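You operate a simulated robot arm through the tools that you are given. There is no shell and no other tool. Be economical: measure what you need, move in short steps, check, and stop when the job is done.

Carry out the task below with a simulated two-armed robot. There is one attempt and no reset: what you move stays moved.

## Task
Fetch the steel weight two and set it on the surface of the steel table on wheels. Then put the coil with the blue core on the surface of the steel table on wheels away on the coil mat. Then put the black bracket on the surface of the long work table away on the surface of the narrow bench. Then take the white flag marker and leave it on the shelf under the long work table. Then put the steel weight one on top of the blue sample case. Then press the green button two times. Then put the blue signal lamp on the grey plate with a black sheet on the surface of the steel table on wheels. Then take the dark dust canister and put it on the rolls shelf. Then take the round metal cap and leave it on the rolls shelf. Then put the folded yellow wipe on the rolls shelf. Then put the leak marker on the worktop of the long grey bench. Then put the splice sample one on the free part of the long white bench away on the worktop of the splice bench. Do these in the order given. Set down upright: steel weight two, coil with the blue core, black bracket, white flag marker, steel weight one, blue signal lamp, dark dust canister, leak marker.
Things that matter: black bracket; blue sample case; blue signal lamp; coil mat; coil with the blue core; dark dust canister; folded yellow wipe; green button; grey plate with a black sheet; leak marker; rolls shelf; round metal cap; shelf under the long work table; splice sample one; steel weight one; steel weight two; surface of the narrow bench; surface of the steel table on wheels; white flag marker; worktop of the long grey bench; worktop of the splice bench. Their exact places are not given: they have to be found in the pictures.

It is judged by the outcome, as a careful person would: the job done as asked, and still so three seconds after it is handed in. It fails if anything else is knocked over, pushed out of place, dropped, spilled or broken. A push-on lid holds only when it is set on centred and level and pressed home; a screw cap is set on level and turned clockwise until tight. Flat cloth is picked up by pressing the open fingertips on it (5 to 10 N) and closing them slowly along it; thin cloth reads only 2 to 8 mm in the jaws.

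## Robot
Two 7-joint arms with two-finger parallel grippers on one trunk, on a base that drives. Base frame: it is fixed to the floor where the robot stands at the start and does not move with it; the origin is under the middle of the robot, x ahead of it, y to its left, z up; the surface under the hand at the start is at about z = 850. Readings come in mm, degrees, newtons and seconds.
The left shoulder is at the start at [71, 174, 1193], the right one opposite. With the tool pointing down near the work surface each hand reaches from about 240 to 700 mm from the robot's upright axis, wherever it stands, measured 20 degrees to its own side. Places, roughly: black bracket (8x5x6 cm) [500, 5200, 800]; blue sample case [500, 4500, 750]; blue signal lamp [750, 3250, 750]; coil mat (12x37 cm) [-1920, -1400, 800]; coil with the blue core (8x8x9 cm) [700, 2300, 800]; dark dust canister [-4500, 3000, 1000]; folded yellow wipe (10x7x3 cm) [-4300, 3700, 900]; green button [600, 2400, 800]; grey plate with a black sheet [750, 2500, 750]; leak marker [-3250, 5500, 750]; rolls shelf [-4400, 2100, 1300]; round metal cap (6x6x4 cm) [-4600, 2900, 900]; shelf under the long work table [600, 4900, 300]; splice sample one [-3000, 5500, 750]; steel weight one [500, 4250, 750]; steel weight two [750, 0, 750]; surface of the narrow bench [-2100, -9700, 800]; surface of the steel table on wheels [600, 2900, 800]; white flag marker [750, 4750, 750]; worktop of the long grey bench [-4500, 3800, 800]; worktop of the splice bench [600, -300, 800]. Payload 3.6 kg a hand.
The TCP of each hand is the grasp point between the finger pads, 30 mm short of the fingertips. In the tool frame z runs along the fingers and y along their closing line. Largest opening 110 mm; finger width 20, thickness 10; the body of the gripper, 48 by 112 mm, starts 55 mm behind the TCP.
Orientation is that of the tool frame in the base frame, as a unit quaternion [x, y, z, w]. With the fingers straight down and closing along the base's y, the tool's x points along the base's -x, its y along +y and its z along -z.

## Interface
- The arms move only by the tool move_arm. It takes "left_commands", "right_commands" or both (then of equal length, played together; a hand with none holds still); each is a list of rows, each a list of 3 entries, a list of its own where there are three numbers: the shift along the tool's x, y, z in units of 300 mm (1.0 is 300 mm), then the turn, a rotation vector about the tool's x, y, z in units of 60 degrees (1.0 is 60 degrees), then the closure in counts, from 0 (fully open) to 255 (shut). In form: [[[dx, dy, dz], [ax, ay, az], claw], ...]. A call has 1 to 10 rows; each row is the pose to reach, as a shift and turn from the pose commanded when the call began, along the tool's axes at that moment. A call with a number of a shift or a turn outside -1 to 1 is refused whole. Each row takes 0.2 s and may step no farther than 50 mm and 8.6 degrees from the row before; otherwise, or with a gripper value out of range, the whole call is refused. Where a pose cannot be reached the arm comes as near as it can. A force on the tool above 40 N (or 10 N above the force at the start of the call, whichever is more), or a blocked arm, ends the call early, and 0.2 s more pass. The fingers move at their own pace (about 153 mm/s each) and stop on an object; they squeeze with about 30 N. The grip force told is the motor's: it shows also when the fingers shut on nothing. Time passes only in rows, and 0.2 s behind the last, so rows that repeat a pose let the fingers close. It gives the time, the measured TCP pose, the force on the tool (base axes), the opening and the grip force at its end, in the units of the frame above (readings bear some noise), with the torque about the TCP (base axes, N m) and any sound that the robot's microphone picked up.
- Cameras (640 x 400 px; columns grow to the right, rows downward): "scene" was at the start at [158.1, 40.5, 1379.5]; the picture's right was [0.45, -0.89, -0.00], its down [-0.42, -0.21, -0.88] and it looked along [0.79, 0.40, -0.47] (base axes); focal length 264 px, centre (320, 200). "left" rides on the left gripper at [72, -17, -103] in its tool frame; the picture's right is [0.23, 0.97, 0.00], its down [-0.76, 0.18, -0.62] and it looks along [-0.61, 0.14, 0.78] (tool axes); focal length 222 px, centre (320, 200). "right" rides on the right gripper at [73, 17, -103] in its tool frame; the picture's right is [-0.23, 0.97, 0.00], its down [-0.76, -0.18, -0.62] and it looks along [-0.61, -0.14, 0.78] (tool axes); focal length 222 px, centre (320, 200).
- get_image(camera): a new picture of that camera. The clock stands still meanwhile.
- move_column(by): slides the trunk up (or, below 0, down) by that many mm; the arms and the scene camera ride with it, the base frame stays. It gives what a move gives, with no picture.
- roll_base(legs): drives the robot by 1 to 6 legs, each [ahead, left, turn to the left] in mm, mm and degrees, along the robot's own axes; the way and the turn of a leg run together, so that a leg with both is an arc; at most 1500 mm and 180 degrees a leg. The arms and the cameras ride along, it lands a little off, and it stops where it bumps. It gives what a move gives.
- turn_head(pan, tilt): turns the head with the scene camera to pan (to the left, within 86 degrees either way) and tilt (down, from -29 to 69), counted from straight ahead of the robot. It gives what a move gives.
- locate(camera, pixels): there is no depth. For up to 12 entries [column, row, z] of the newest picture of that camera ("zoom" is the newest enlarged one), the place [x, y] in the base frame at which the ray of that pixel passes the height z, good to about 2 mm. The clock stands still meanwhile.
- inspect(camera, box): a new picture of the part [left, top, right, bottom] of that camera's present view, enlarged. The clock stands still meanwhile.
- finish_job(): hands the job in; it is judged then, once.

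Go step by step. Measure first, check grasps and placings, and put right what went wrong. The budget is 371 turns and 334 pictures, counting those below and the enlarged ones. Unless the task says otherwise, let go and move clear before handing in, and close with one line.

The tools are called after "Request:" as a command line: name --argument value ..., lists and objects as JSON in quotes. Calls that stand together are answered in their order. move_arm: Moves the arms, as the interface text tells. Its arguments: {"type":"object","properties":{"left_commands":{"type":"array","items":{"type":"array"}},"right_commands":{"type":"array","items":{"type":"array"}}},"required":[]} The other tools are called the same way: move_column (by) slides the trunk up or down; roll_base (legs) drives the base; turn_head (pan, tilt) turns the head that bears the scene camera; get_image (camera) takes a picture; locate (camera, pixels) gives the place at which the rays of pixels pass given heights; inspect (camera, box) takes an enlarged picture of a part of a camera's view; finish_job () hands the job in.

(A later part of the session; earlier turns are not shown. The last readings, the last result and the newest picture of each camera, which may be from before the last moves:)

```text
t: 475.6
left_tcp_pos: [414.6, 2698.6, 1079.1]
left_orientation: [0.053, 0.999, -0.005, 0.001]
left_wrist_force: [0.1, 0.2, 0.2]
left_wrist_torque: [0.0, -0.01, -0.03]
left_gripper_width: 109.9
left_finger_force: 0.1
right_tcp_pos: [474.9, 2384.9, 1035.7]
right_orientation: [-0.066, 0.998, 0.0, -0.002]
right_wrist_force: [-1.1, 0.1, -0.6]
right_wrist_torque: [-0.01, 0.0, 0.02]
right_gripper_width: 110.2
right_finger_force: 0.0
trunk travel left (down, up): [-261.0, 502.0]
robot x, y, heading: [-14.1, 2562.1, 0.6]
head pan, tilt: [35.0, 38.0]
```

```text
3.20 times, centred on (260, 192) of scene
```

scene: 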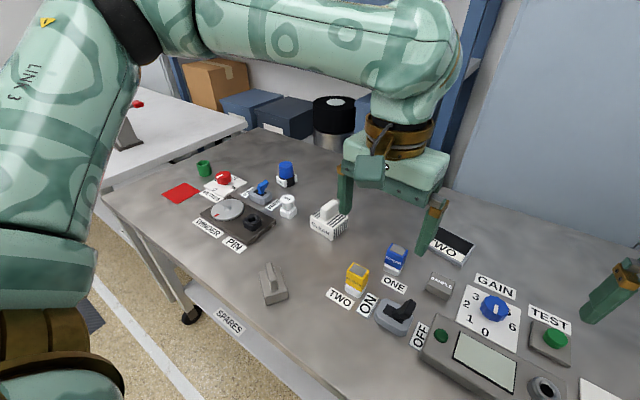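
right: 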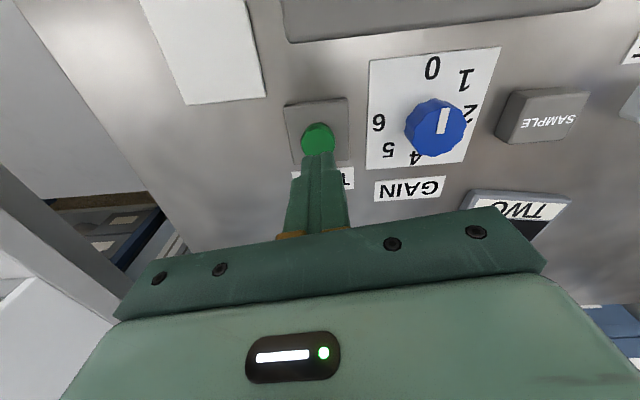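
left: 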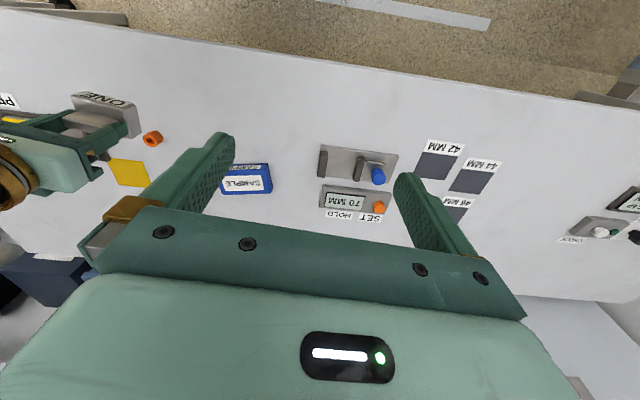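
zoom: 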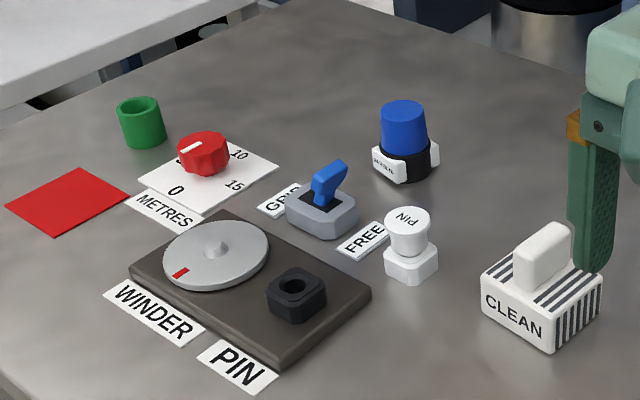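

The blue signal lamp is the blue dome on a black base at zoom (405,140). I'll locate it and the black-sheet plate.

Request:
locate --camera "zoom" --pixels '[[405, 172, 801], [404, 105, 880], [404, 105, 870]]'

Request:
roll_base --legs '[[-100, 0, 0], [0, 350, 0]]'

Request:
turn_head --pan 15 --tilt 40

Request:
get_image --camera "left"

Request:
get_image --camera "scene"

```text
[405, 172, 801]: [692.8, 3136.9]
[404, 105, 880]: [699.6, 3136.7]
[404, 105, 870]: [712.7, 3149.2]
```

```text
t: 478.6
left_tcp_pos: [315.3, 3046.4, 1077.2]
left_orientation: [0.055, 0.998, -0.006, 0.001]
left_wrist_force: [-0.2, 0.1, 0.5]
left_wrist_torque: [-0.04, -0.01, -0.02]
left_gripper_width: 110.0
left_finger_force: 0.0
right_tcp_pos: [372.8, 2734.0, 1034.5]
right_orientation: [-0.065, 0.998, 0.0, -0.001]
right_wrist_force: [0.2, -0.4, -1.2]
right_wrist_torque: [-0.01, -0.03, 0.01]
right_gripper_width: 109.8
right_finger_force: 0.0
trunk travel left (down, up): [-261.0, 502.0]
robot x, y, heading: [-117.9, 2909.3, 0.5]
head pan, tilt: [35.0, 38.0]
```

```text
t: 479.4
left_tcp_pos: [315.6, 3045.8, 1077.4]
left_orientation: [0.055, 0.998, -0.005, 0.0]
left_wrist_force: [0.2, -0.5, -0.3]
left_wrist_torque: [0.0, 0.02, -0.02]
left_gripper_width: 110.3
left_finger_force: 0.0
right_tcp_pos: [372.2, 2733.6, 1036.3]
right_orientation: [-0.064, 0.998, 0.0, 0.0]
right_wrist_force: [0.0, 0.1, -1.0]
right_wrist_torque: [0.0, 0.01, 0.02]
right_gripper_width: 110.1
right_finger_force: 0.1
trunk travel left (down, up): [-261.0, 502.0]
robot x, y, heading: [-119.1, 2912.5, 0.4]
head pan, tilt: [15.0, 40.0]
```

```text
205 pictures are left
```

left: 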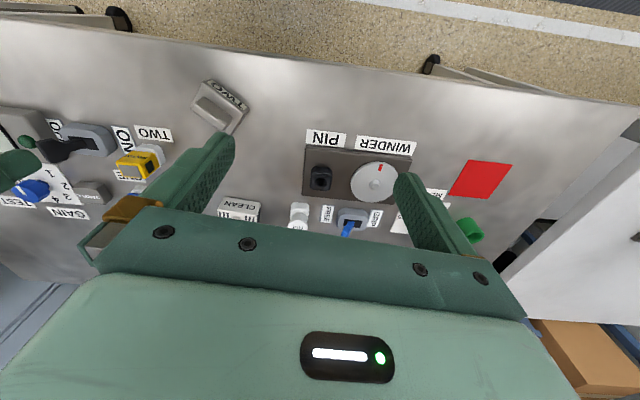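

```text
204 pictures are left
```

scene: 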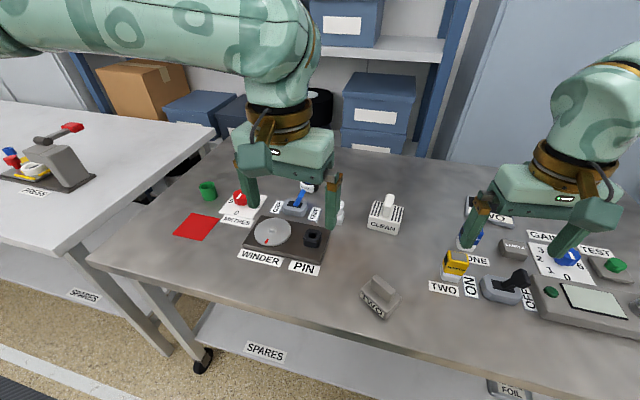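

The lamp stands at about [700, 3140]. It needs extra reach, so I'll turn the base 30° right to bring the left shoulder nearer and shift over.

Request:
roll_base --legs '[[0, 0, -30], [0, 150, 0], [45, 0, 0]]'

Request:
get_image --camera "left"

```text
t: 482.8
left_tcp_pos: [444.7, 2930.7, 1076.7]
left_orientation: [0.305, 0.952, -0.005, -0.001]
left_wrist_force: [0.4, 0.3, -0.7]
left_wrist_torque: [0.0, 0.01, -0.03]
left_gripper_width: 109.9
left_finger_force: 0.1
right_tcp_pos: [342.0, 2628.4, 1033.6]
right_orientation: [0.19, 0.982, 0.0, -0.002]
right_wrist_force: [0.4, -1.0, 0.3]
right_wrist_torque: [-0.01, 0.05, 0.04]
right_gripper_width: 110.0
right_finger_force: 0.1
trunk travel left (down, up): [-261.0, 502.0]
robot x, y, heading: [-0.1, 3024.0, -28.6]
head pan, tilt: [15.0, 40.0]
```

```text
203 pictures are left
```

left: 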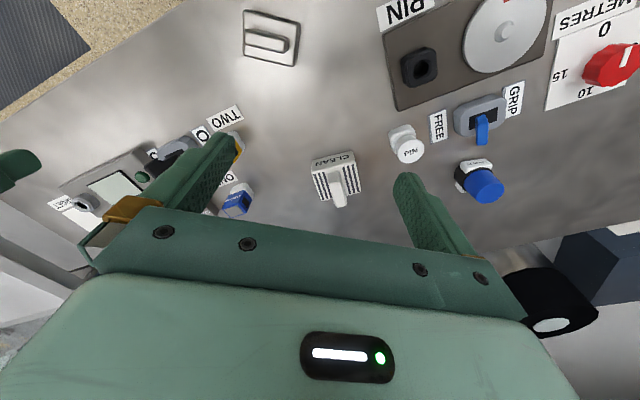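

Request:
locate --camera "left" --pixels '[[490, 190, 870], [490, 190, 880], [472, 165, 801], [470, 173, 810]]'

Request:
inspect --camera "left" --box '[440, 145, 520, 215]'

```text
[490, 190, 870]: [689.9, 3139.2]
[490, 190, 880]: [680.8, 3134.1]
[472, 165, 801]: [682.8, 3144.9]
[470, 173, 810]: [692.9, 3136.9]
```

```text
5.71 times, centred on (480, 180) of left
```

zoom: 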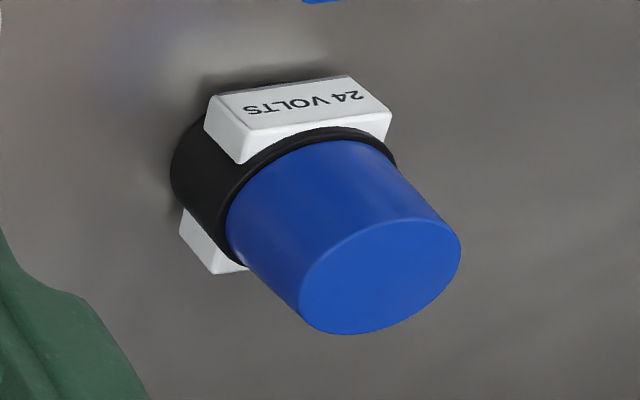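

Request:
locate --camera "left" --pixels '[[405, 140, 845], [410, 155, 801], [482, 120, 840], [485, 140, 860]]'

Request:
move_arm --left_commands '[[[-0.04, 0.14, 0], [0, 0, 0], 0], [[-0.08, 0.28, 0], [0, 0, 0], 0], [[-0.12, 0.42, 0], [0, 0, 0], 40], [[-0.16, 0.56, 0], [0, 0, 0], 80], [[-0.2, 0.7, 0], [0, 0, 0], 80], [[-0.23, 0.84, 0.05], [0, 0, 0], 80]]'

Request:
get_image --camera "left"

```text
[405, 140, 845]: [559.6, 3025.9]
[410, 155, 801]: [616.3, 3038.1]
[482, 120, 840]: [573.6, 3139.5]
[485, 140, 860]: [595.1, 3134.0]
```

```text
t: 484.2
left_tcp_pos: [644.7, 3095.6, 1061.7]
left_orientation: [0.306, 0.952, -0.005, 0.0]
left_wrist_force: [0.7, 0.3, -0.7]
left_wrist_torque: [0.02, 0.02, -0.03]
left_gripper_width: 75.6
left_finger_force: 0.0
right_tcp_pos: [342.2, 2630.3, 1033.7]
right_orientation: [0.19, 0.982, 0.0, -0.001]
right_wrist_force: [-0.1, 0.2, -0.1]
right_wrist_torque: [0.0, 0.02, 0.0]
right_gripper_width: 109.7
right_finger_force: 0.0
trunk travel left (down, up): [-261.0, 502.0]
robot x, y, heading: [-4.1, 3026.2, -28.9]
head pan, tilt: [15.0, 40.0]
```

```text
201 pictures are left
```

left: 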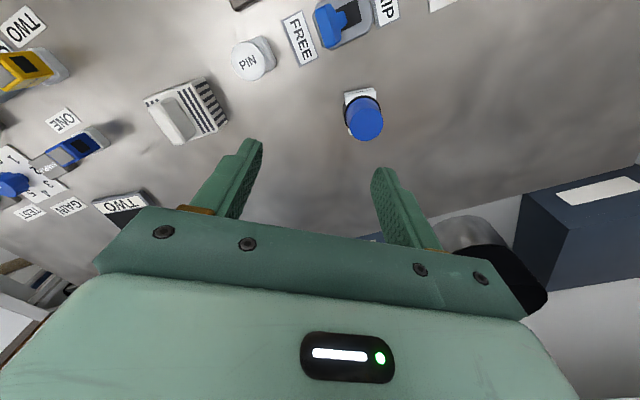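

Request:
locate --camera "left" --pixels '[[366, 123, 878], [366, 123, 870], [352, 123, 878], [381, 123, 878], [360, 92, 801], [362, 100, 830]]'

Request:
inspect --camera "left" --box '[325, 75, 405, 145]'

```text
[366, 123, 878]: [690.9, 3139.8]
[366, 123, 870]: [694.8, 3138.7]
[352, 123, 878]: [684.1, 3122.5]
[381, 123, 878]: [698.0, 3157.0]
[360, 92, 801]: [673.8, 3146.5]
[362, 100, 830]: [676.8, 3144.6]
```

```text
5.71 times, centred on (365, 110) of left
```

zoom: 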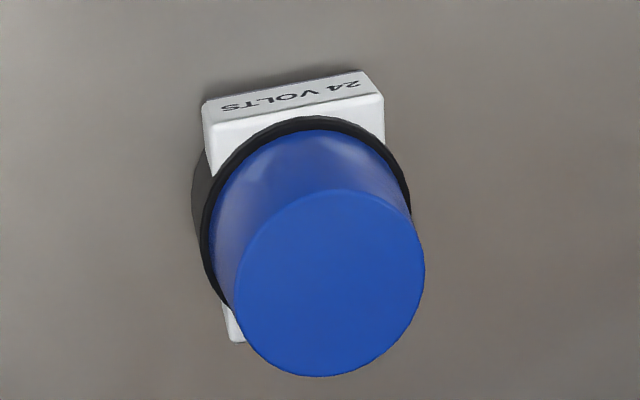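

Lamp top centre [692, 3140], about 40 mm across. I'll come down over it and grip.

Request:
move_arm --left_commands '[[[-0.02, 0.1, 0], [0, 0, 0], 80], [[-0.042, 0.212, 0.03], [0, 0, 0], 80], [[-0.042, 0.212, 0.18], [0, 0, 0], 80], [[-0.042, 0.212, 0.33], [0, 0, 0], 80], [[-0.042, 0.212, 0.47], [0, 0, 0], 80]]'

Request:
get_image --camera "left"

```text
t: 485.4
left_tcp_pos: [689.3, 3137.2, 919.2]
left_orientation: [0.306, 0.952, -0.005, 0.0]
left_wrist_force: [-1.1, 0.2, -0.6]
left_wrist_torque: [-0.04, 0.04, -0.02]
left_gripper_width: 75.3
left_finger_force: 0.0
right_tcp_pos: [339.9, 2630.7, 1034.9]
right_orientation: [0.19, 0.982, 0.001, -0.001]
right_wrist_force: [0.2, 0.0, -0.3]
right_wrist_torque: [0.0, 0.03, -0.03]
right_gripper_width: 110.2
right_finger_force: 0.0
trunk travel left (down, up): [-261.0, 502.0]
robot x, y, heading: [0.9, 3027.0, -29.0]
head pan, tilt: [15.0, 40.0]
```

```text
199 pictures are left
```

left: 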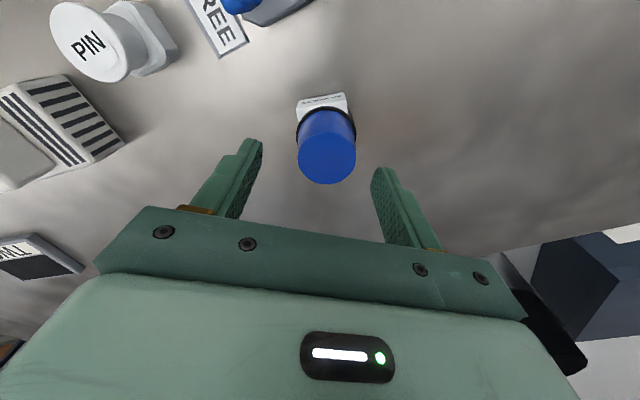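

Request:
move_arm --left_commands '[[[-0.003, 0.008, 0.08], [0, 0, 0], 80], [[-0.003, 0.008, 0.157], [0, 0, 0], 80], [[-0.003, 0.008, 0.157], [0, 0, 0], 150], [[-0.003, 0.008, 0.157], [0, 0, 0], 220], [[-0.003, 0.008, 0.157], [0, 0, 0], 255]]'

Request:
get_image --camera "left"

```text
t: 486.6
left_tcp_pos: [692.7, 3139.8, 873.7]
left_orientation: [0.306, 0.952, -0.005, -0.001]
left_wrist_force: [0.4, 0.3, 0.4]
left_wrist_torque: [0.0, 0.0, 0.0]
left_gripper_width: 46.8
left_finger_force: 30.3
right_tcp_pos: [340.6, 2630.4, 1034.9]
right_orientation: [0.19, 0.982, 0.0, -0.001]
right_wrist_force: [0.1, 0.6, 0.5]
right_wrist_torque: [-0.03, -0.01, 0.03]
right_gripper_width: 109.9
right_finger_force: 0.1
trunk travel left (down, up): [-261.0, 502.0]
robot x, y, heading: [-1.9, 3024.6, -29.0]
head pan, tilt: [15.0, 40.0]
```

```text
198 pictures are left
```

left: 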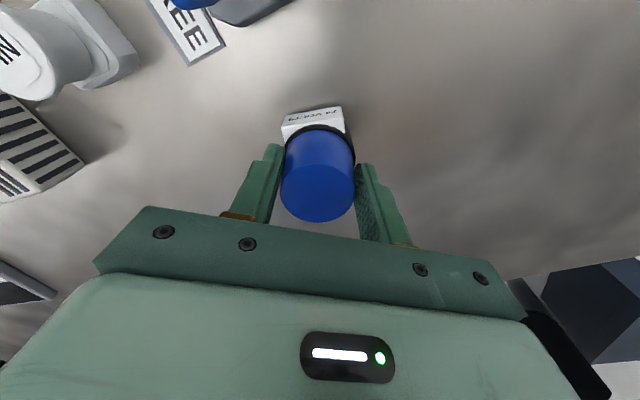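

Lamp held (46.8 mm). I'll lift and locate the black-sheet plate.

Request:
move_arm --left_commands '[[[0, 0, -0.05], [0, 0, 0], 255], [[0, 0, -0.15], [0, 0, 0], 255], [[0, 0, -0.3], [0, 0, 0], 255], [[0, 0, -0.45], [0, 0, 0], 255], [[0, 0, -0.55], [0, 0, 0], 255]]'

Request:
turn_head --pan 0 --tilt 40

Request:
get_image --camera "scene"

Request:
get_image --camera "left"

```text
t: 487.8
left_tcp_pos: [695.7, 3138.5, 1037.7]
left_orientation: [0.307, 0.952, -0.005, -0.002]
left_wrist_force: [-0.1, -0.2, -1.6]
left_wrist_torque: [0.03, -0.01, 0.0]
left_gripper_width: 47.1
left_finger_force: 30.5
right_tcp_pos: [340.0, 2630.1, 1035.1]
right_orientation: [0.19, 0.982, 0.001, 0.0]
right_wrist_force: [0.3, 0.0, 0.2]
right_wrist_torque: [0.02, -0.01, -0.01]
right_gripper_width: 110.1
right_finger_force: 0.0
trunk travel left (down, up): [-261.0, 502.0]
robot x, y, heading: [0.4, 3023.7, -29.0]
head pan, tilt: [15.0, 40.0]
```

```text
t: 488.5
left_tcp_pos: [696.1, 3138.1, 1036.7]
left_orientation: [0.306, 0.952, -0.005, -0.001]
left_wrist_force: [0.3, -0.1, -1.6]
left_wrist_torque: [0.04, -0.01, 0.02]
left_gripper_width: 46.8
left_finger_force: 29.7
right_tcp_pos: [338.8, 2629.4, 1034.6]
right_orientation: [0.19, 0.982, 0.0, -0.001]
right_wrist_force: [0.0, -0.6, -0.5]
right_wrist_torque: [-0.01, 0.04, 0.02]
right_gripper_width: 109.8
right_finger_force: 0.1
trunk travel left (down, up): [-261.0, 502.0]
robot x, y, heading: [-5.2, 3023.2, -29.0]
head pan, tilt: [0.0, 40.0]
```

```text
197 pictures are left
```

scene: 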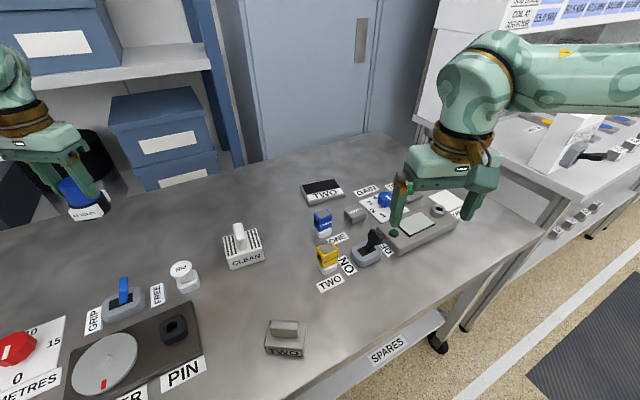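

```text
196 pictures are left
```

left: 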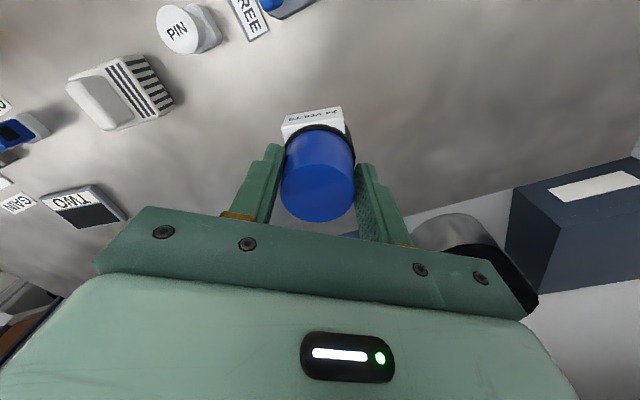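

Request:
inspect --camera "scene" --box '[285, 165, 365, 215]'

Request:
locate --camera "zoom" --pixels '[[310, 160, 815], [135, 155, 815], [415, 110, 815], [470, 200, 815], [185, 245, 815], [180, 310, 801], [470, 255, 801]]'

Request:
locate --camera "left" --pixels '[[90, 212, 815], [42, 197, 815], [93, 186, 815], [125, 218, 815]]'

```text
8.00 times, centred on (325, 190) of scene
```

zoom: 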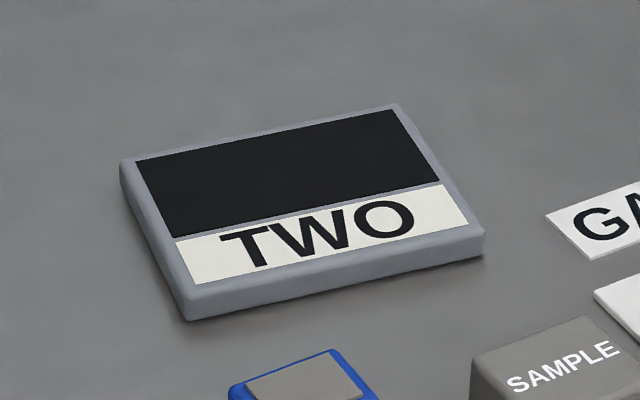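

```text
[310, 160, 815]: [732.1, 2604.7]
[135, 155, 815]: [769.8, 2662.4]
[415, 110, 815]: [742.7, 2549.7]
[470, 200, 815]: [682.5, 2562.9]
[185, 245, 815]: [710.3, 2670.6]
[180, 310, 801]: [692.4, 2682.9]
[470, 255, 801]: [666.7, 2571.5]
```

```text
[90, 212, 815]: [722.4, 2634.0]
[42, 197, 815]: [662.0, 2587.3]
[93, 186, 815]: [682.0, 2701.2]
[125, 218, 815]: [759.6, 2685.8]
```

Plate TWO (grey with black sheet) is around [725, 2615]. I'll raise the free right hand for clearance, then slide the base along the table toward the plate.

Request:
move_arm --right_commands '[[[0, 0, -0.15], [0, 0, 0], 0], [[0, 0, -0.3], [0, 0, 0], 0], [[0, 0, -0.45], [0, 0, 0], 0]]'

Request:
roll_base --legs '[[255, -430, 0]]'

Request:
get_image --camera "left"

Request:
get_image --camera "scene"

```text
t: 489.3
left_tcp_pos: [695.4, 3138.8, 1037.1]
left_orientation: [0.305, 0.952, -0.005, -0.001]
left_wrist_force: [-0.3, 0.8, -1.5]
left_wrist_torque: [-0.01, 0.04, 0.06]
left_gripper_width: 47.1
left_finger_force: 30.3
right_tcp_pos: [339.7, 2626.2, 1159.0]
right_orientation: [0.19, 0.982, 0.0, 0.0]
right_wrist_force: [-0.3, 0.0, -0.3]
right_wrist_torque: [0.0, -0.01, 0.0]
right_gripper_width: 110.0
right_finger_force: 0.1
right hand out of reach, approached as far as the arm can: row 3
trunk travel left (down, up): [-261.0, 502.0]
robot x, y, heading: [-0.9, 3026.7, -29.3]
head pan, tilt: [0.0, 40.0]
```

```text
t: 492.2
left_tcp_pos: [711.3, 2654.5, 1036.6]
left_orientation: [0.304, 0.953, -0.005, -0.001]
left_wrist_force: [0.0, 0.1, -0.9]
left_wrist_torque: [0.06, 0.02, -0.01]
left_gripper_width: 46.7
left_finger_force: 29.6
right_tcp_pos: [358.3, 2140.8, 1157.2]
right_orientation: [0.189, 0.982, 0.0, 0.0]
right_wrist_force: [-0.4, -0.3, 0.4]
right_wrist_torque: [0.04, -0.02, 0.04]
right_gripper_width: 110.0
right_finger_force: 0.1
trunk travel left (down, up): [-261.0, 502.0]
robot x, y, heading: [12.4, 2539.7, -29.1]
head pan, tilt: [0.0, 40.0]
```

```text
194 pictures are left
```

left: 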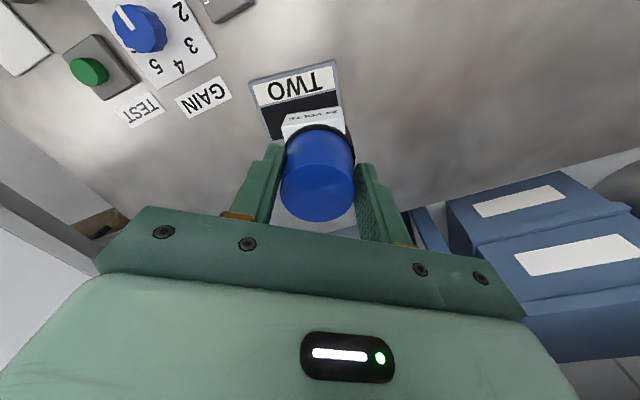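

```text
193 pictures are left
```

scene: 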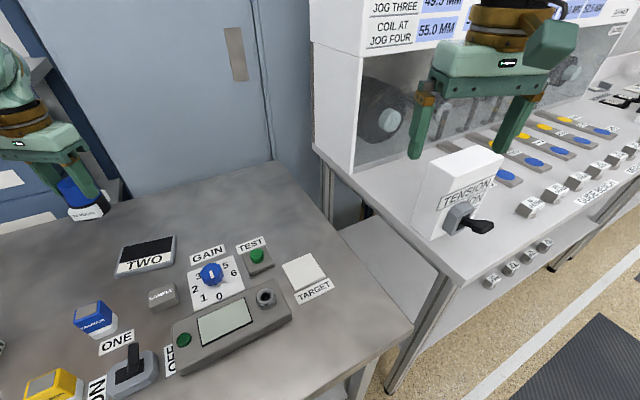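

Request:
inspect --camera "scene" --box '[100, 220, 196, 280]'

Request:
locate --camera "zoom" --pixels '[[150, 140, 812], [490, 85, 812], [490, 235, 812], [115, 310, 812], [115, 325, 801], [490, 258, 801]]'

Request:
locate --camera "left" --pixels '[[248, 82, 812], [337, 60, 812], [270, 138, 812], [248, 82, 820], [337, 60, 820]]'

```text
6.67 times, centred on (148, 250) of scene
```

zoom: 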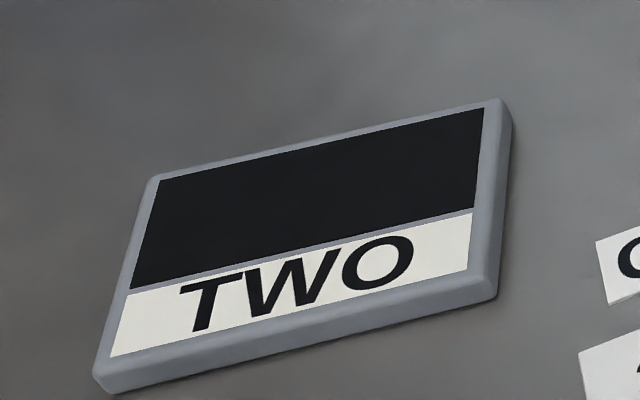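

```text
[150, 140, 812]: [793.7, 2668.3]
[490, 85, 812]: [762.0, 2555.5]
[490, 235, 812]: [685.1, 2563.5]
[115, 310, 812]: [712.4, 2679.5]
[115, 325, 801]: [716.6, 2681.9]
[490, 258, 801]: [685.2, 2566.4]
```

```text
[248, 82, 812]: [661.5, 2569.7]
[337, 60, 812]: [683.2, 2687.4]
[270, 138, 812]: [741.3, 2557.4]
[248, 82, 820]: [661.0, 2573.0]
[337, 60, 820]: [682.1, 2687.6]
```

Request:
locate --camera "zoom" --pixels '[[155, 178, 812], [498, 102, 812], [490, 285, 812], [100, 368, 812], [308, 233, 812]]'

```text
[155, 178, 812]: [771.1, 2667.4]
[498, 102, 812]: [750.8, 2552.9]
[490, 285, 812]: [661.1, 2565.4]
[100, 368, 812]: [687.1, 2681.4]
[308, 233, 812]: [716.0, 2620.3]
```

Plate: centre [718, 2617], 118 × 88 mm, top about z 812. I'll centre the lamp at [720, 2617] and lower.

Request:
move_arm --left_commands '[[[-0.05, -0.04, 0], [0, 0, 0], 255], [[-0.098, -0.084, 0.05], [0, 0, 0], 255], [[-0.098, -0.084, 0.2], [0, 0, 0], 255], [[-0.098, -0.084, 0.35], [0, 0, 0], 255], [[-0.098, -0.084, 0.45], [0, 0, 0], 255]]'

Request:
get_image --camera "left"

Request:
inspect --camera "scene" --box '[60, 180, 220, 280]'

```text
t: 493.4
left_tcp_pos: [720.8, 2614.9, 899.3]
left_orientation: [0.304, 0.953, -0.006, 0.0]
left_wrist_force: [0.5, 0.8, -1.4]
left_wrist_torque: [0.02, -0.01, 0.01]
left_gripper_width: 47.0
left_finger_force: 29.8
right_tcp_pos: [356.4, 2141.6, 1158.5]
right_orientation: [0.189, 0.982, 0.001, -0.001]
right_wrist_force: [0.1, 0.0, 1.4]
right_wrist_torque: [0.0, 0.03, -0.02]
right_gripper_width: 110.0
right_finger_force: 0.1
trunk travel left (down, up): [-261.0, 502.0]
robot x, y, heading: [13.5, 2542.6, -29.0]
head pan, tilt: [0.0, 40.0]
```

```text
191 pictures are left
```

left: 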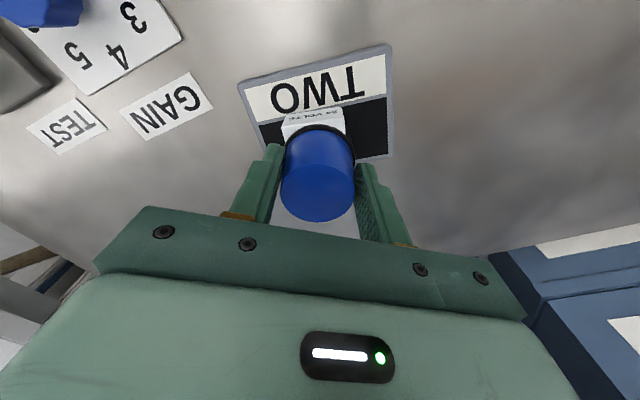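

```text
4.00 times, centred on (140, 230) of scene
```

zoom: 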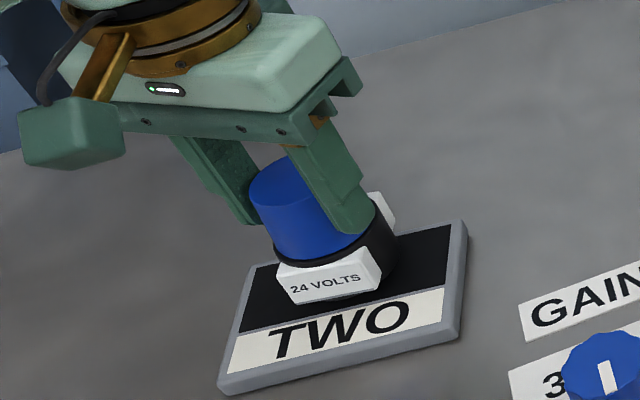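

The lamp is over the plate. I'll lower to contact.

Request:
move_arm --left_commands '[[[0, 0, 0.025], [0, 0, 0], 255], [[0, 0, 0.035], [0, 0, 0], 255], [[0, 0, 0.041], [0, 0, 0], 255], [[0, 0, 0.047], [0, 0, 0], 255], [[0, 0, 0.053], [0, 0, 0], 255]]'

```text
t: 494.6
left_tcp_pos: [719.5, 2616.6, 886.9]
left_orientation: [0.305, 0.952, -0.005, 0.0]
left_wrist_force: [1.7, 0.3, 5.7]
left_wrist_torque: [0.12, 0.03, 0.01]
left_gripper_width: 46.8
left_finger_force: 29.5
right_tcp_pos: [356.9, 2141.2, 1157.6]
right_orientation: [0.189, 0.982, 0.001, -0.001]
right_wrist_force: [-0.1, 0.9, -0.6]
right_wrist_torque: [0.01, -0.02, -0.03]
right_gripper_width: 109.9
right_finger_force: 0.1
trunk travel left (down, up): [-261.0, 502.0]
robot x, y, heading: [13.0, 2539.5, -28.6]
head pan, tilt: [0.0, 40.0]
```

Contact (5.7 N). Opening and rising straight up.

Request:
move_arm --left_commands '[[[0, 0, 0], [0, 0, 0], 110], [[0, 0, 0], [0, 0, 0], 80], [[0, 0, -0.08], [0, 0, 0], 80], [[0, 0, -0.2], [0, 0, 0], 80], [[0, 0, -0.35], [0, 0, 0], 80], [[0, 0, -0.5], [0, 0, 0], 40], [[0.15, 0, -0.6], [0, 0, 0], 0], [[0.3, 0, -0.6], [0, 0, 0], 0]]'

Request:
inspect --camera "scene" --box '[60, 180, 220, 280]'

```text
refused: row 7 steps farther than a row can; nothing moved
```

```text
4.00 times, centred on (140, 230) of scene
```

zoom: 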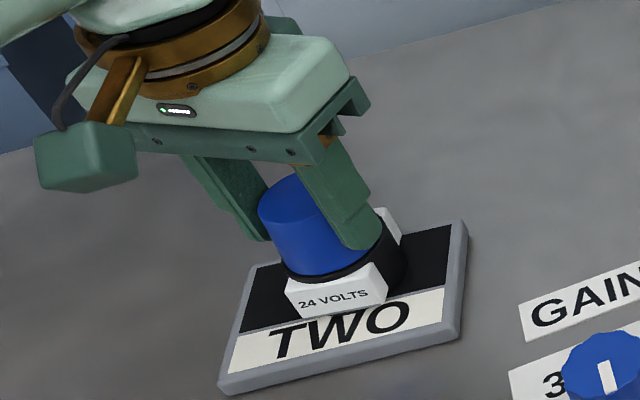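

Request:
move_arm --left_commands '[[[0, 0, 0], [0, 0, 0], 110], [[0, 0, 0], [0, 0, 0], 80], [[0, 0, -0.08], [0, 0, 0], 80], [[0, 0, -0.2], [0, 0, 0], 80], [[0, 0, -0.35], [0, 0, 0], 80], [[0, 0, -0.5], [0, 0, 0], 40], [[0.1, 0, -0.6], [0, 0, 0], 0], [[0.25, 0, -0.6], [0, 0, 0], 0]]'

Request:
inspect --camera "scene" --box '[60, 180, 220, 280]'

```text
t: 496.4
left_tcp_pos: [661.3, 2661.9, 1069.4]
left_orientation: [0.305, 0.952, -0.006, -0.001]
left_wrist_force: [-0.2, 0.6, 0.2]
left_wrist_torque: [-0.04, 0.0, 0.0]
left_gripper_width: 110.0
left_finger_force: 0.0
right_tcp_pos: [356.7, 2141.6, 1157.5]
right_orientation: [0.19, 0.982, 0.0, 0.001]
right_wrist_force: [-0.2, 0.3, 0.8]
right_wrist_torque: [-0.02, -0.05, -0.02]
right_gripper_width: 110.0
right_finger_force: 0.0
trunk travel left (down, up): [-261.0, 502.0]
robot x, y, heading: [13.2, 2539.7, -28.9]
head pan, tilt: [0.0, 40.0]
```

```text
4.00 times, centred on (140, 230) of scene
```

zoom: 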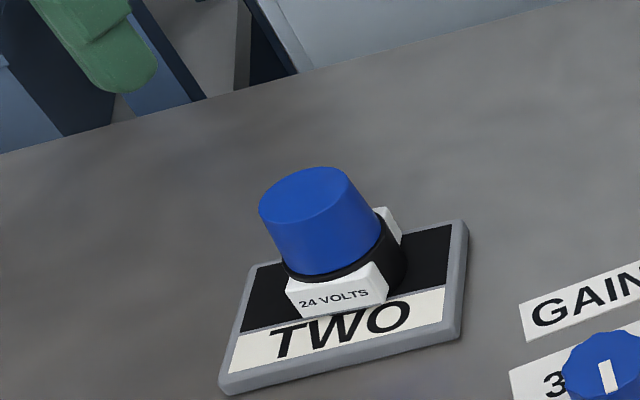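

The lamp sits upright on the plate. Next, the dark dust canister near [-4500, 3000]: I'll leave this table and drive across along y ≈ 2100.

Request:
roll_base --legs '[[-350, 0, 0], [0, -500, 0], [0, 0, -151]]'

Request:
turn_head --pan 0 --tilt 15

Request:
get_image --camera "scene"

```text
t: 507.4
left_tcp_pos: [-1031.2, 1846.0, 1069.2]
left_orientation: [0.999, -0.045, 0.0, -0.005]
left_wrist_force: [0.0, -0.2, 0.4]
left_wrist_torque: [0.02, 0.02, 0.02]
left_gripper_width: 109.8
left_finger_force: 0.1
right_tcp_pos: [-1029.2, 2448.3, 1159.1]
right_orientation: [0.997, 0.074, 0.0, 0.0]
right_wrist_force: [-0.2, 0.0, 0.4]
right_wrist_torque: [0.03, -0.01, -0.02]
right_gripper_width: 110.1
right_finger_force: 0.1
trunk travel left (down, up): [-261.0, 502.0]
robot x, y, heading: [-536.0, 2272.3, -178.8]
head pan, tilt: [0.0, 40.0]
```

```text
t: 508.3
left_tcp_pos: [-1031.3, 1845.7, 1069.4]
left_orientation: [0.999, -0.046, 0.0, -0.005]
left_wrist_force: [-0.1, -0.2, 0.4]
left_wrist_torque: [0.03, -0.02, 0.02]
left_gripper_width: 110.0
left_finger_force: 0.0
right_tcp_pos: [-1029.1, 2448.8, 1157.6]
right_orientation: [0.997, 0.074, 0.001, 0.0]
right_wrist_force: [-0.4, -0.4, -0.4]
right_wrist_torque: [0.03, 0.04, 0.02]
right_gripper_width: 109.9
right_finger_force: 0.2
trunk travel left (down, up): [-261.0, 502.0]
robot x, y, heading: [-532.6, 2278.3, -178.9]
head pan, tilt: [0.0, 15.0]
```

```text
187 pictures are left
```

scene: 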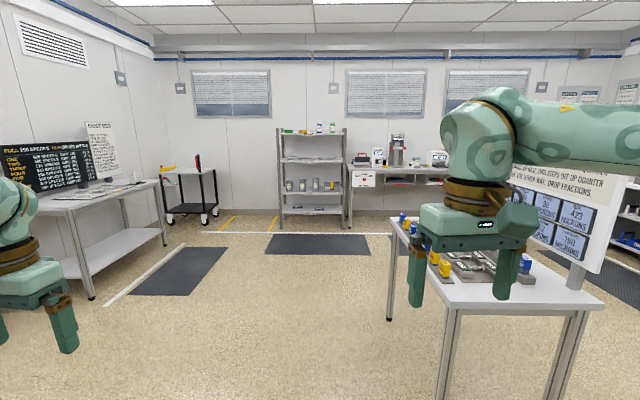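

The way to the rack is clear at y ≈ 2150. I'll drive ahead.

Request:
roll_base --legs '[[0, 160, -1], [1500, 0, 0], [900, 0, 0]]'

Request:
turn_head --pan -10 --tilt 15

Request:
get_image --camera "scene"

```text
t: 521.3
left_tcp_pos: [-3490.3, 1674.9, 1069.0]
left_orientation: [0.999, -0.052, 0.0, -0.005]
left_wrist_force: [1.0, 0.3, 0.5]
left_wrist_torque: [0.0, 0.02, 0.0]
left_gripper_width: 110.2
left_finger_force: 0.1
right_tcp_pos: [-3480.0, 2277.6, 1157.3]
right_orientation: [0.998, 0.068, 0.001, 0.0]
right_wrist_force: [-0.2, 0.1, -0.1]
right_wrist_torque: [0.03, -0.01, -0.01]
right_gripper_width: 110.2
right_finger_force: 0.0
trunk travel left (down, up): [-261.0, 502.0]
robot x, y, heading: [-2987.3, 2102.4, -179.7]
head pan, tilt: [0.0, 15.0]
```

```text
t: 522.0
left_tcp_pos: [-3489.9, 1675.1, 1070.0]
left_orientation: [0.999, -0.052, -0.001, -0.005]
left_wrist_force: [0.4, 0.5, 0.1]
left_wrist_torque: [-0.01, 0.02, 0.01]
left_gripper_width: 109.9
left_finger_force: 0.1
right_tcp_pos: [-3478.8, 2277.1, 1157.4]
right_orientation: [0.998, 0.068, 0.002, 0.0]
right_wrist_force: [-0.8, 0.0, 0.0]
right_wrist_torque: [-0.01, -0.01, 0.0]
right_gripper_width: 109.9
right_finger_force: 0.1
trunk travel left (down, up): [-261.0, 502.0]
robot x, y, heading: [-2987.5, 2101.3, -179.5]
head pan, tilt: [-10.0, 15.0]
```

```text
186 pictures are left
```

scene: 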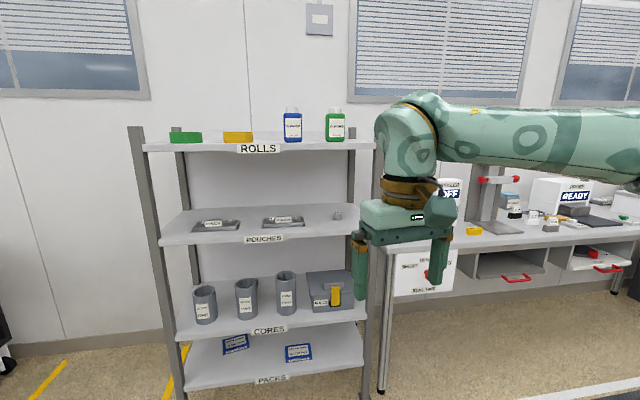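

The top rack shelf is labelled "ROLLS". The bench to its right should hold the canister, cap and wipe, so I'll move over to view it.

Request:
roll_base --legs '[[0, -850, 0]]'

Request:
turn_head --pan -5 --tilt 25

Request:
get_image --camera "scene"

```text
t: 526.5
left_tcp_pos: [-3499.6, 2511.9, 1069.2]
left_orientation: [0.999, -0.04, 0.0, -0.006]
left_wrist_force: [-0.1, -0.3, -0.2]
left_wrist_torque: [-0.02, 0.0, 0.0]
left_gripper_width: 109.8
left_finger_force: 0.1
right_tcp_pos: [-3503.0, 3115.0, 1158.4]
right_orientation: [0.997, 0.079, 0.0, 0.0]
right_wrist_force: [-0.8, -0.6, -0.4]
right_wrist_torque: [0.0, 0.01, 0.01]
right_gripper_width: 110.0
right_finger_force: 0.1
trunk travel left (down, up): [-261.0, 502.0]
robot x, y, heading: [-3005.8, 2950.4, -178.3]
head pan, tilt: [-10.0, 15.0]
```

```text
t: 527.2
left_tcp_pos: [-3499.1, 2511.0, 1068.8]
left_orientation: [0.999, -0.04, -0.001, -0.005]
left_wrist_force: [0.0, -0.3, 0.4]
left_wrist_torque: [0.02, 0.02, 0.01]
left_gripper_width: 109.7
left_finger_force: 0.0
right_tcp_pos: [-3504.2, 3114.7, 1157.4]
right_orientation: [0.997, 0.08, 0.001, 0.0]
right_wrist_force: [0.1, -0.1, -0.3]
right_wrist_torque: [0.02, 0.0, -0.02]
right_gripper_width: 110.0
right_finger_force: 0.0
trunk travel left (down, up): [-261.0, 502.0]
robot x, y, heading: [-3006.2, 2947.3, -178.2]
head pan, tilt: [-5.0, 25.0]
```

```text
185 pictures are left
```

scene: 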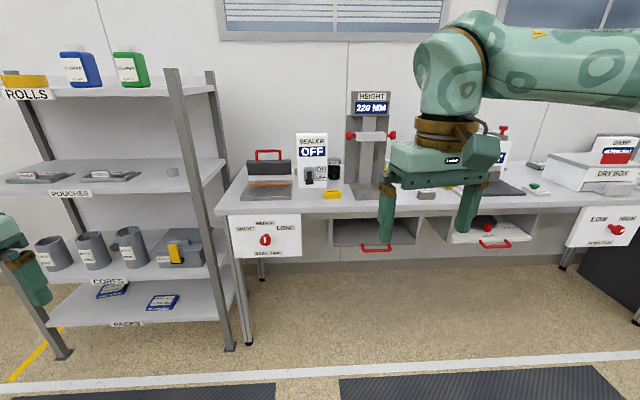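

Request:
inspect --camera "scene" --box '[230, 125, 390, 225]'

Request:
inspect --camera "scene" --box '[400, 120, 600, 245]'

```text
4.00 times, centred on (310, 175) of scene
```

zoom: 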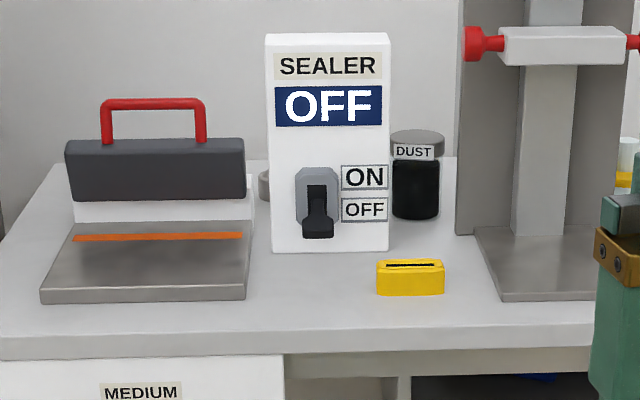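

```text
3.20 times, centred on (500, 182) of scene
```

zoom: 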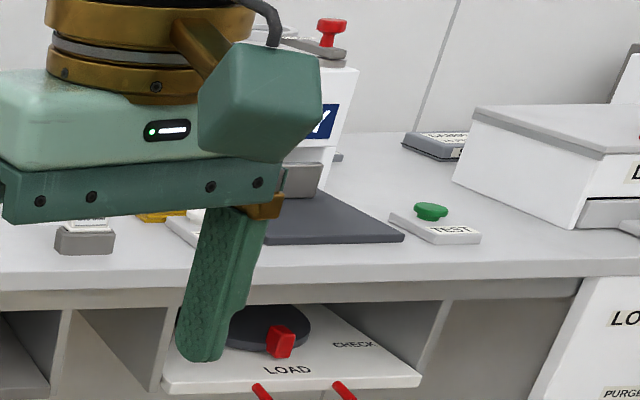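

The dark "DUST" canister stands at zoom (415,175) between the sealer box and the height tower, and a grey round cap peeks out behind the sealer at (265,185). I'll measure the layout.

Request:
locate --camera "scene" --pixels '[[229, 347, 0], [245, 342, 0], [62, 355, 0], [225, 212, 850], [225, 212, 900], [420, 210, 900], [335, 180, 900], [335, 180, 850], [330, 196, 850], [300, 188, 850], [297, 175, 870]]'

```text
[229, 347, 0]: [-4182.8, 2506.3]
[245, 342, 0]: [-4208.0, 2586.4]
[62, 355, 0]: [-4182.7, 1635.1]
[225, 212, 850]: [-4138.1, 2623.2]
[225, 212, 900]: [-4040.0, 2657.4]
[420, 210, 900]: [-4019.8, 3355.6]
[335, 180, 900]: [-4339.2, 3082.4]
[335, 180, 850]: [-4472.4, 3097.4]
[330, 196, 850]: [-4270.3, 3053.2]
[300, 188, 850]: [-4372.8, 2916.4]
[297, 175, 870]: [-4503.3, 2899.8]
```

Bench top is about z 800–830 with its front near x −4190; rack front x −4183. I'll raise the trunk for clearance and a better view, then come closer.

Request:
move_column --by 300

Request:
roll_base --legs '[[500, -120, -1.8]]'

Request:
turn_head --pan 0 --tilt 40

Request:
get_image --camera "scene"

```text
t: 530.2
left_tcp_pos: [-3498.8, 2513.4, 1369.1]
left_orientation: [0.999, -0.04, -0.001, -0.005]
left_wrist_force: [0.4, 0.1, -0.6]
left_wrist_torque: [0.01, 0.0, -0.05]
left_gripper_width: 109.8
left_finger_force: 0.0
right_tcp_pos: [-3436.8, 3116.6, 1527.8]
right_orientation: [0.994, 0.078, -0.082, -0.004]
right_wrist_force: [-0.8, 0.7, -0.5]
right_wrist_torque: [-0.01, 0.03, 0.02]
right_gripper_width: 109.8
right_finger_force: 0.1
trunk travel left (down, up): [-561.0, 202.0]
robot x, y, heading: [-3003.1, 2950.5, -178.0]
head pan, tilt: [-5.0, 25.0]
```

```text
t: 533.3
left_tcp_pos: [-4021.2, 2634.2, 1369.4]
left_orientation: [0.999, -0.052, -0.001, -0.006]
left_wrist_force: [0.5, 1.0, -0.1]
left_wrist_torque: [0.02, -0.01, 0.0]
left_gripper_width: 109.7
left_finger_force: 0.1
right_tcp_pos: [-3944.4, 3236.2, 1528.2]
right_orientation: [0.994, 0.066, -0.082, -0.005]
right_wrist_force: [-0.4, 0.7, 0.4]
right_wrist_torque: [-0.04, 0.0, -0.01]
right_gripper_width: 109.8
right_finger_force: 0.0
trunk travel left (down, up): [-561.0, 202.0]
robot x, y, heading: [-3513.8, 3060.1, -179.2]
head pan, tilt: [-5.0, 25.0]
```

```text
t: 534.0
left_tcp_pos: [-4020.9, 2632.7, 1369.5]
left_orientation: [0.999, -0.053, -0.001, -0.006]
left_wrist_force: [-0.7, 0.1, -0.1]
left_wrist_torque: [0.02, -0.01, 0.01]
left_gripper_width: 110.0
left_finger_force: 0.1
right_tcp_pos: [-3945.4, 3237.4, 1528.1]
right_orientation: [0.994, 0.066, -0.082, -0.004]
right_wrist_force: [-0.9, -0.1, 0.6]
right_wrist_torque: [-0.01, 0.02, 0.01]
right_gripper_width: 109.8
right_finger_force: 0.0
trunk travel left (down, up): [-561.0, 202.0]
robot x, y, heading: [-3520.5, 3057.4, -179.2]
head pan, tilt: [0.0, 40.0]
```

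```text
182 pictures are left
```

scene: 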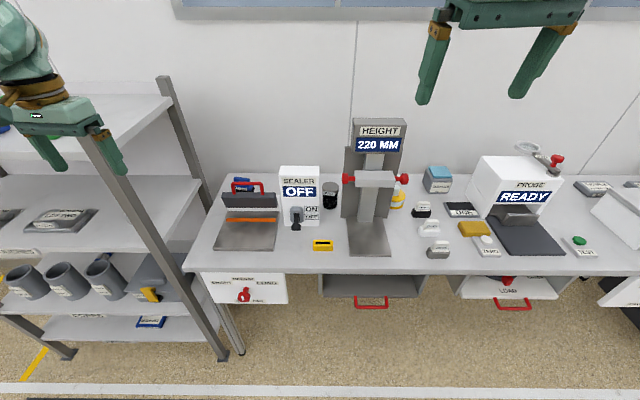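

Request:
inspect --camera "scene" --box '[210, 140, 410, 265]'

Request:
inspect --camera "scene" --box '[400, 150, 600, 275]'

Request:
locate --camera "scene" --pixels '[[330, 206, 800], [331, 187, 900], [331, 187, 920], [320, 244, 800], [368, 253, 800], [345, 230, 800], [300, 222, 800], [475, 230, 800], [300, 270, 800]]'

```text
3.20 times, centred on (310, 202) of scene
```

zoom: 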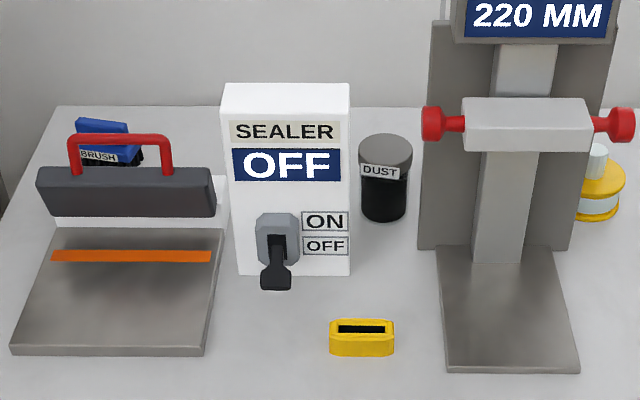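

```text
3.20 times, centred on (500, 212) of scene
```

zoom: 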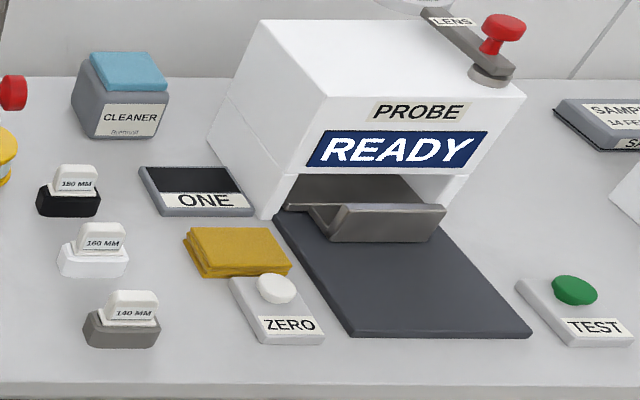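

```text
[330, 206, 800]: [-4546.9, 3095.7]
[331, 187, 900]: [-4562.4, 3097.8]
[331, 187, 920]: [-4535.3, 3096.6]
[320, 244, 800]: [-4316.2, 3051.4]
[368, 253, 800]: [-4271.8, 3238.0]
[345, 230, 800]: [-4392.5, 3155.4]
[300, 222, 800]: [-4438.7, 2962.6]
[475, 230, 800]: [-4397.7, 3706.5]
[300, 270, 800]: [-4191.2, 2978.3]
```

The canister stands at about [-4555, 3097], roughly 75 mm wide with its top near z 905, in a 110 mm gap between sealer and tower. I'll grip it from above with the fingers front and back. First I'll tuck the left hand in to keep it off the rack.

Request:
move_arm --left_commands '[[[0.08, -0.08, 0.08], [0, 0, 0], 0], [[0.16, -0.16, 0.16], [0, 0, 0], 0], [[0.24, -0.24, 0.24], [0, 0, 0], 0], [[0.33, -0.32, 0.32], [0, 0, 0], 0], [[0.42, -0.42, 0.36], [0, 0, 0], 0], [[0.5, -0.52, 0.4], [0, 0, 0], 0]]'

```text
t: 535.5
left_tcp_pos: [-3855.6, 2776.8, 1250.7]
left_orientation: [0.999, -0.053, -0.001, -0.005]
left_wrist_force: [0.0, -0.2, -1.2]
left_wrist_torque: [-0.05, -0.01, -0.01]
left_gripper_width: 109.8
left_finger_force: 0.0
right_tcp_pos: [-3942.9, 3237.0, 1527.9]
right_orientation: [0.994, 0.066, -0.082, -0.004]
right_wrist_force: [0.3, 0.7, 0.0]
right_wrist_torque: [0.01, -0.03, -0.03]
right_gripper_width: 109.7
right_finger_force: 0.1
trunk travel left (down, up): [-561.0, 202.0]
robot x, y, heading: [-3520.5, 3057.1, -179.4]
head pan, tilt: [0.0, 40.0]
```

Request:
move_arm --right_commands '[[[0, 0, 0.12], [0, 0.08, 0.07], 0], [[0, 0, 0.25], [0, 0.157, 0.14], 0], [[0, 0, 0.38], [0, 0.157, 0.26], 0], [[0, 0, 0.5], [0, 0.157, 0.38], 0], [[0, 0, 0.62], [0, 0.157, 0.5], 0], [[0, 0, 0.75], [0, 0.157, 0.62], 0], [[0, 0, 0.75], [0, 0.157, 0.75], 0], [[0, 0, 0.75], [0, 0.157, 0.86], 0]]'

```text
t: 537.2
left_tcp_pos: [-3856.9, 2774.2, 1250.2]
left_orientation: [0.999, -0.053, -0.002, -0.006]
left_wrist_force: [-0.3, -0.1, 0.7]
left_wrist_torque: [0.0, -0.01, 0.01]
left_gripper_width: 109.8
left_finger_force: 0.0
right_tcp_pos: [-3982.0, 3234.6, 1306.7]
right_orientation: [0.927, -0.375, 0.003, 0.026]
right_wrist_force: [0.3, 0.7, -0.4]
right_wrist_torque: [-0.02, -0.04, -0.02]
right_gripper_width: 109.9
right_finger_force: 0.1
trunk travel left (down, up): [-561.0, 202.0]
robot x, y, heading: [-3515.2, 3057.1, -179.5]
head pan, tilt: [0.0, 40.0]
```

Request:
move_arm --right_commands '[[[0, 0, 0], [0.02, -0.012, 0.12], 0], [[0, 0, 0], [0.044, -0.024, 0.25], 0], [[0, 0, 0], [0.044, -0.024, 0.38], 0], [[0, 0, 0], [0.044, -0.024, 0.51], 0], [[0, 0, 0], [0.044, -0.024, 0.64], 0], [[0, 0, 0], [0.044, -0.024, 0.767], 0]]'

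Request:
roll_base --legs '[[0, 0, 35]]'

```text
t: 538.6
left_tcp_pos: [-3857.1, 2775.3, 1249.9]
left_orientation: [0.999, -0.053, -0.001, -0.005]
left_wrist_force: [0.1, 0.5, 0.5]
left_wrist_torque: [-0.03, 0.01, -0.04]
left_gripper_width: 110.2
left_finger_force: 0.0
right_tcp_pos: [-3982.4, 3236.7, 1305.9]
right_orientation: [0.707, -0.707, 0.01, -0.002]
right_wrist_force: [0.2, -1.4, -0.1]
right_wrist_torque: [0.01, 0.0, -0.01]
right_gripper_width: 110.0
right_finger_force: 0.1
trunk travel left (down, up): [-561.0, 202.0]
robot x, y, heading: [-3518.5, 3059.4, -179.4]
head pan, tilt: [0.0, 40.0]
```

```text
t: 540.7
left_tcp_pos: [-3641.3, 2634.1, 1249.2]
left_orientation: [0.97, 0.241, -0.002, -0.005]
left_wrist_force: [0.0, -0.5, 0.3]
left_wrist_torque: [0.0, 0.01, 0.01]
left_gripper_width: 109.9
left_finger_force: 0.0
right_tcp_pos: [-4002.3, 2948.2, 1306.0]
right_orientation: [0.883, -0.47, 0.009, -0.006]
right_wrist_force: [-0.8, -0.3, -0.1]
right_wrist_torque: [0.0, 0.02, 0.03]
right_gripper_width: 109.9
right_finger_force: 0.0
trunk travel left (down, up): [-561.0, 202.0]
robot x, y, heading: [-3517.4, 3056.6, -145.6]
head pan, tilt: [0.0, 40.0]
```

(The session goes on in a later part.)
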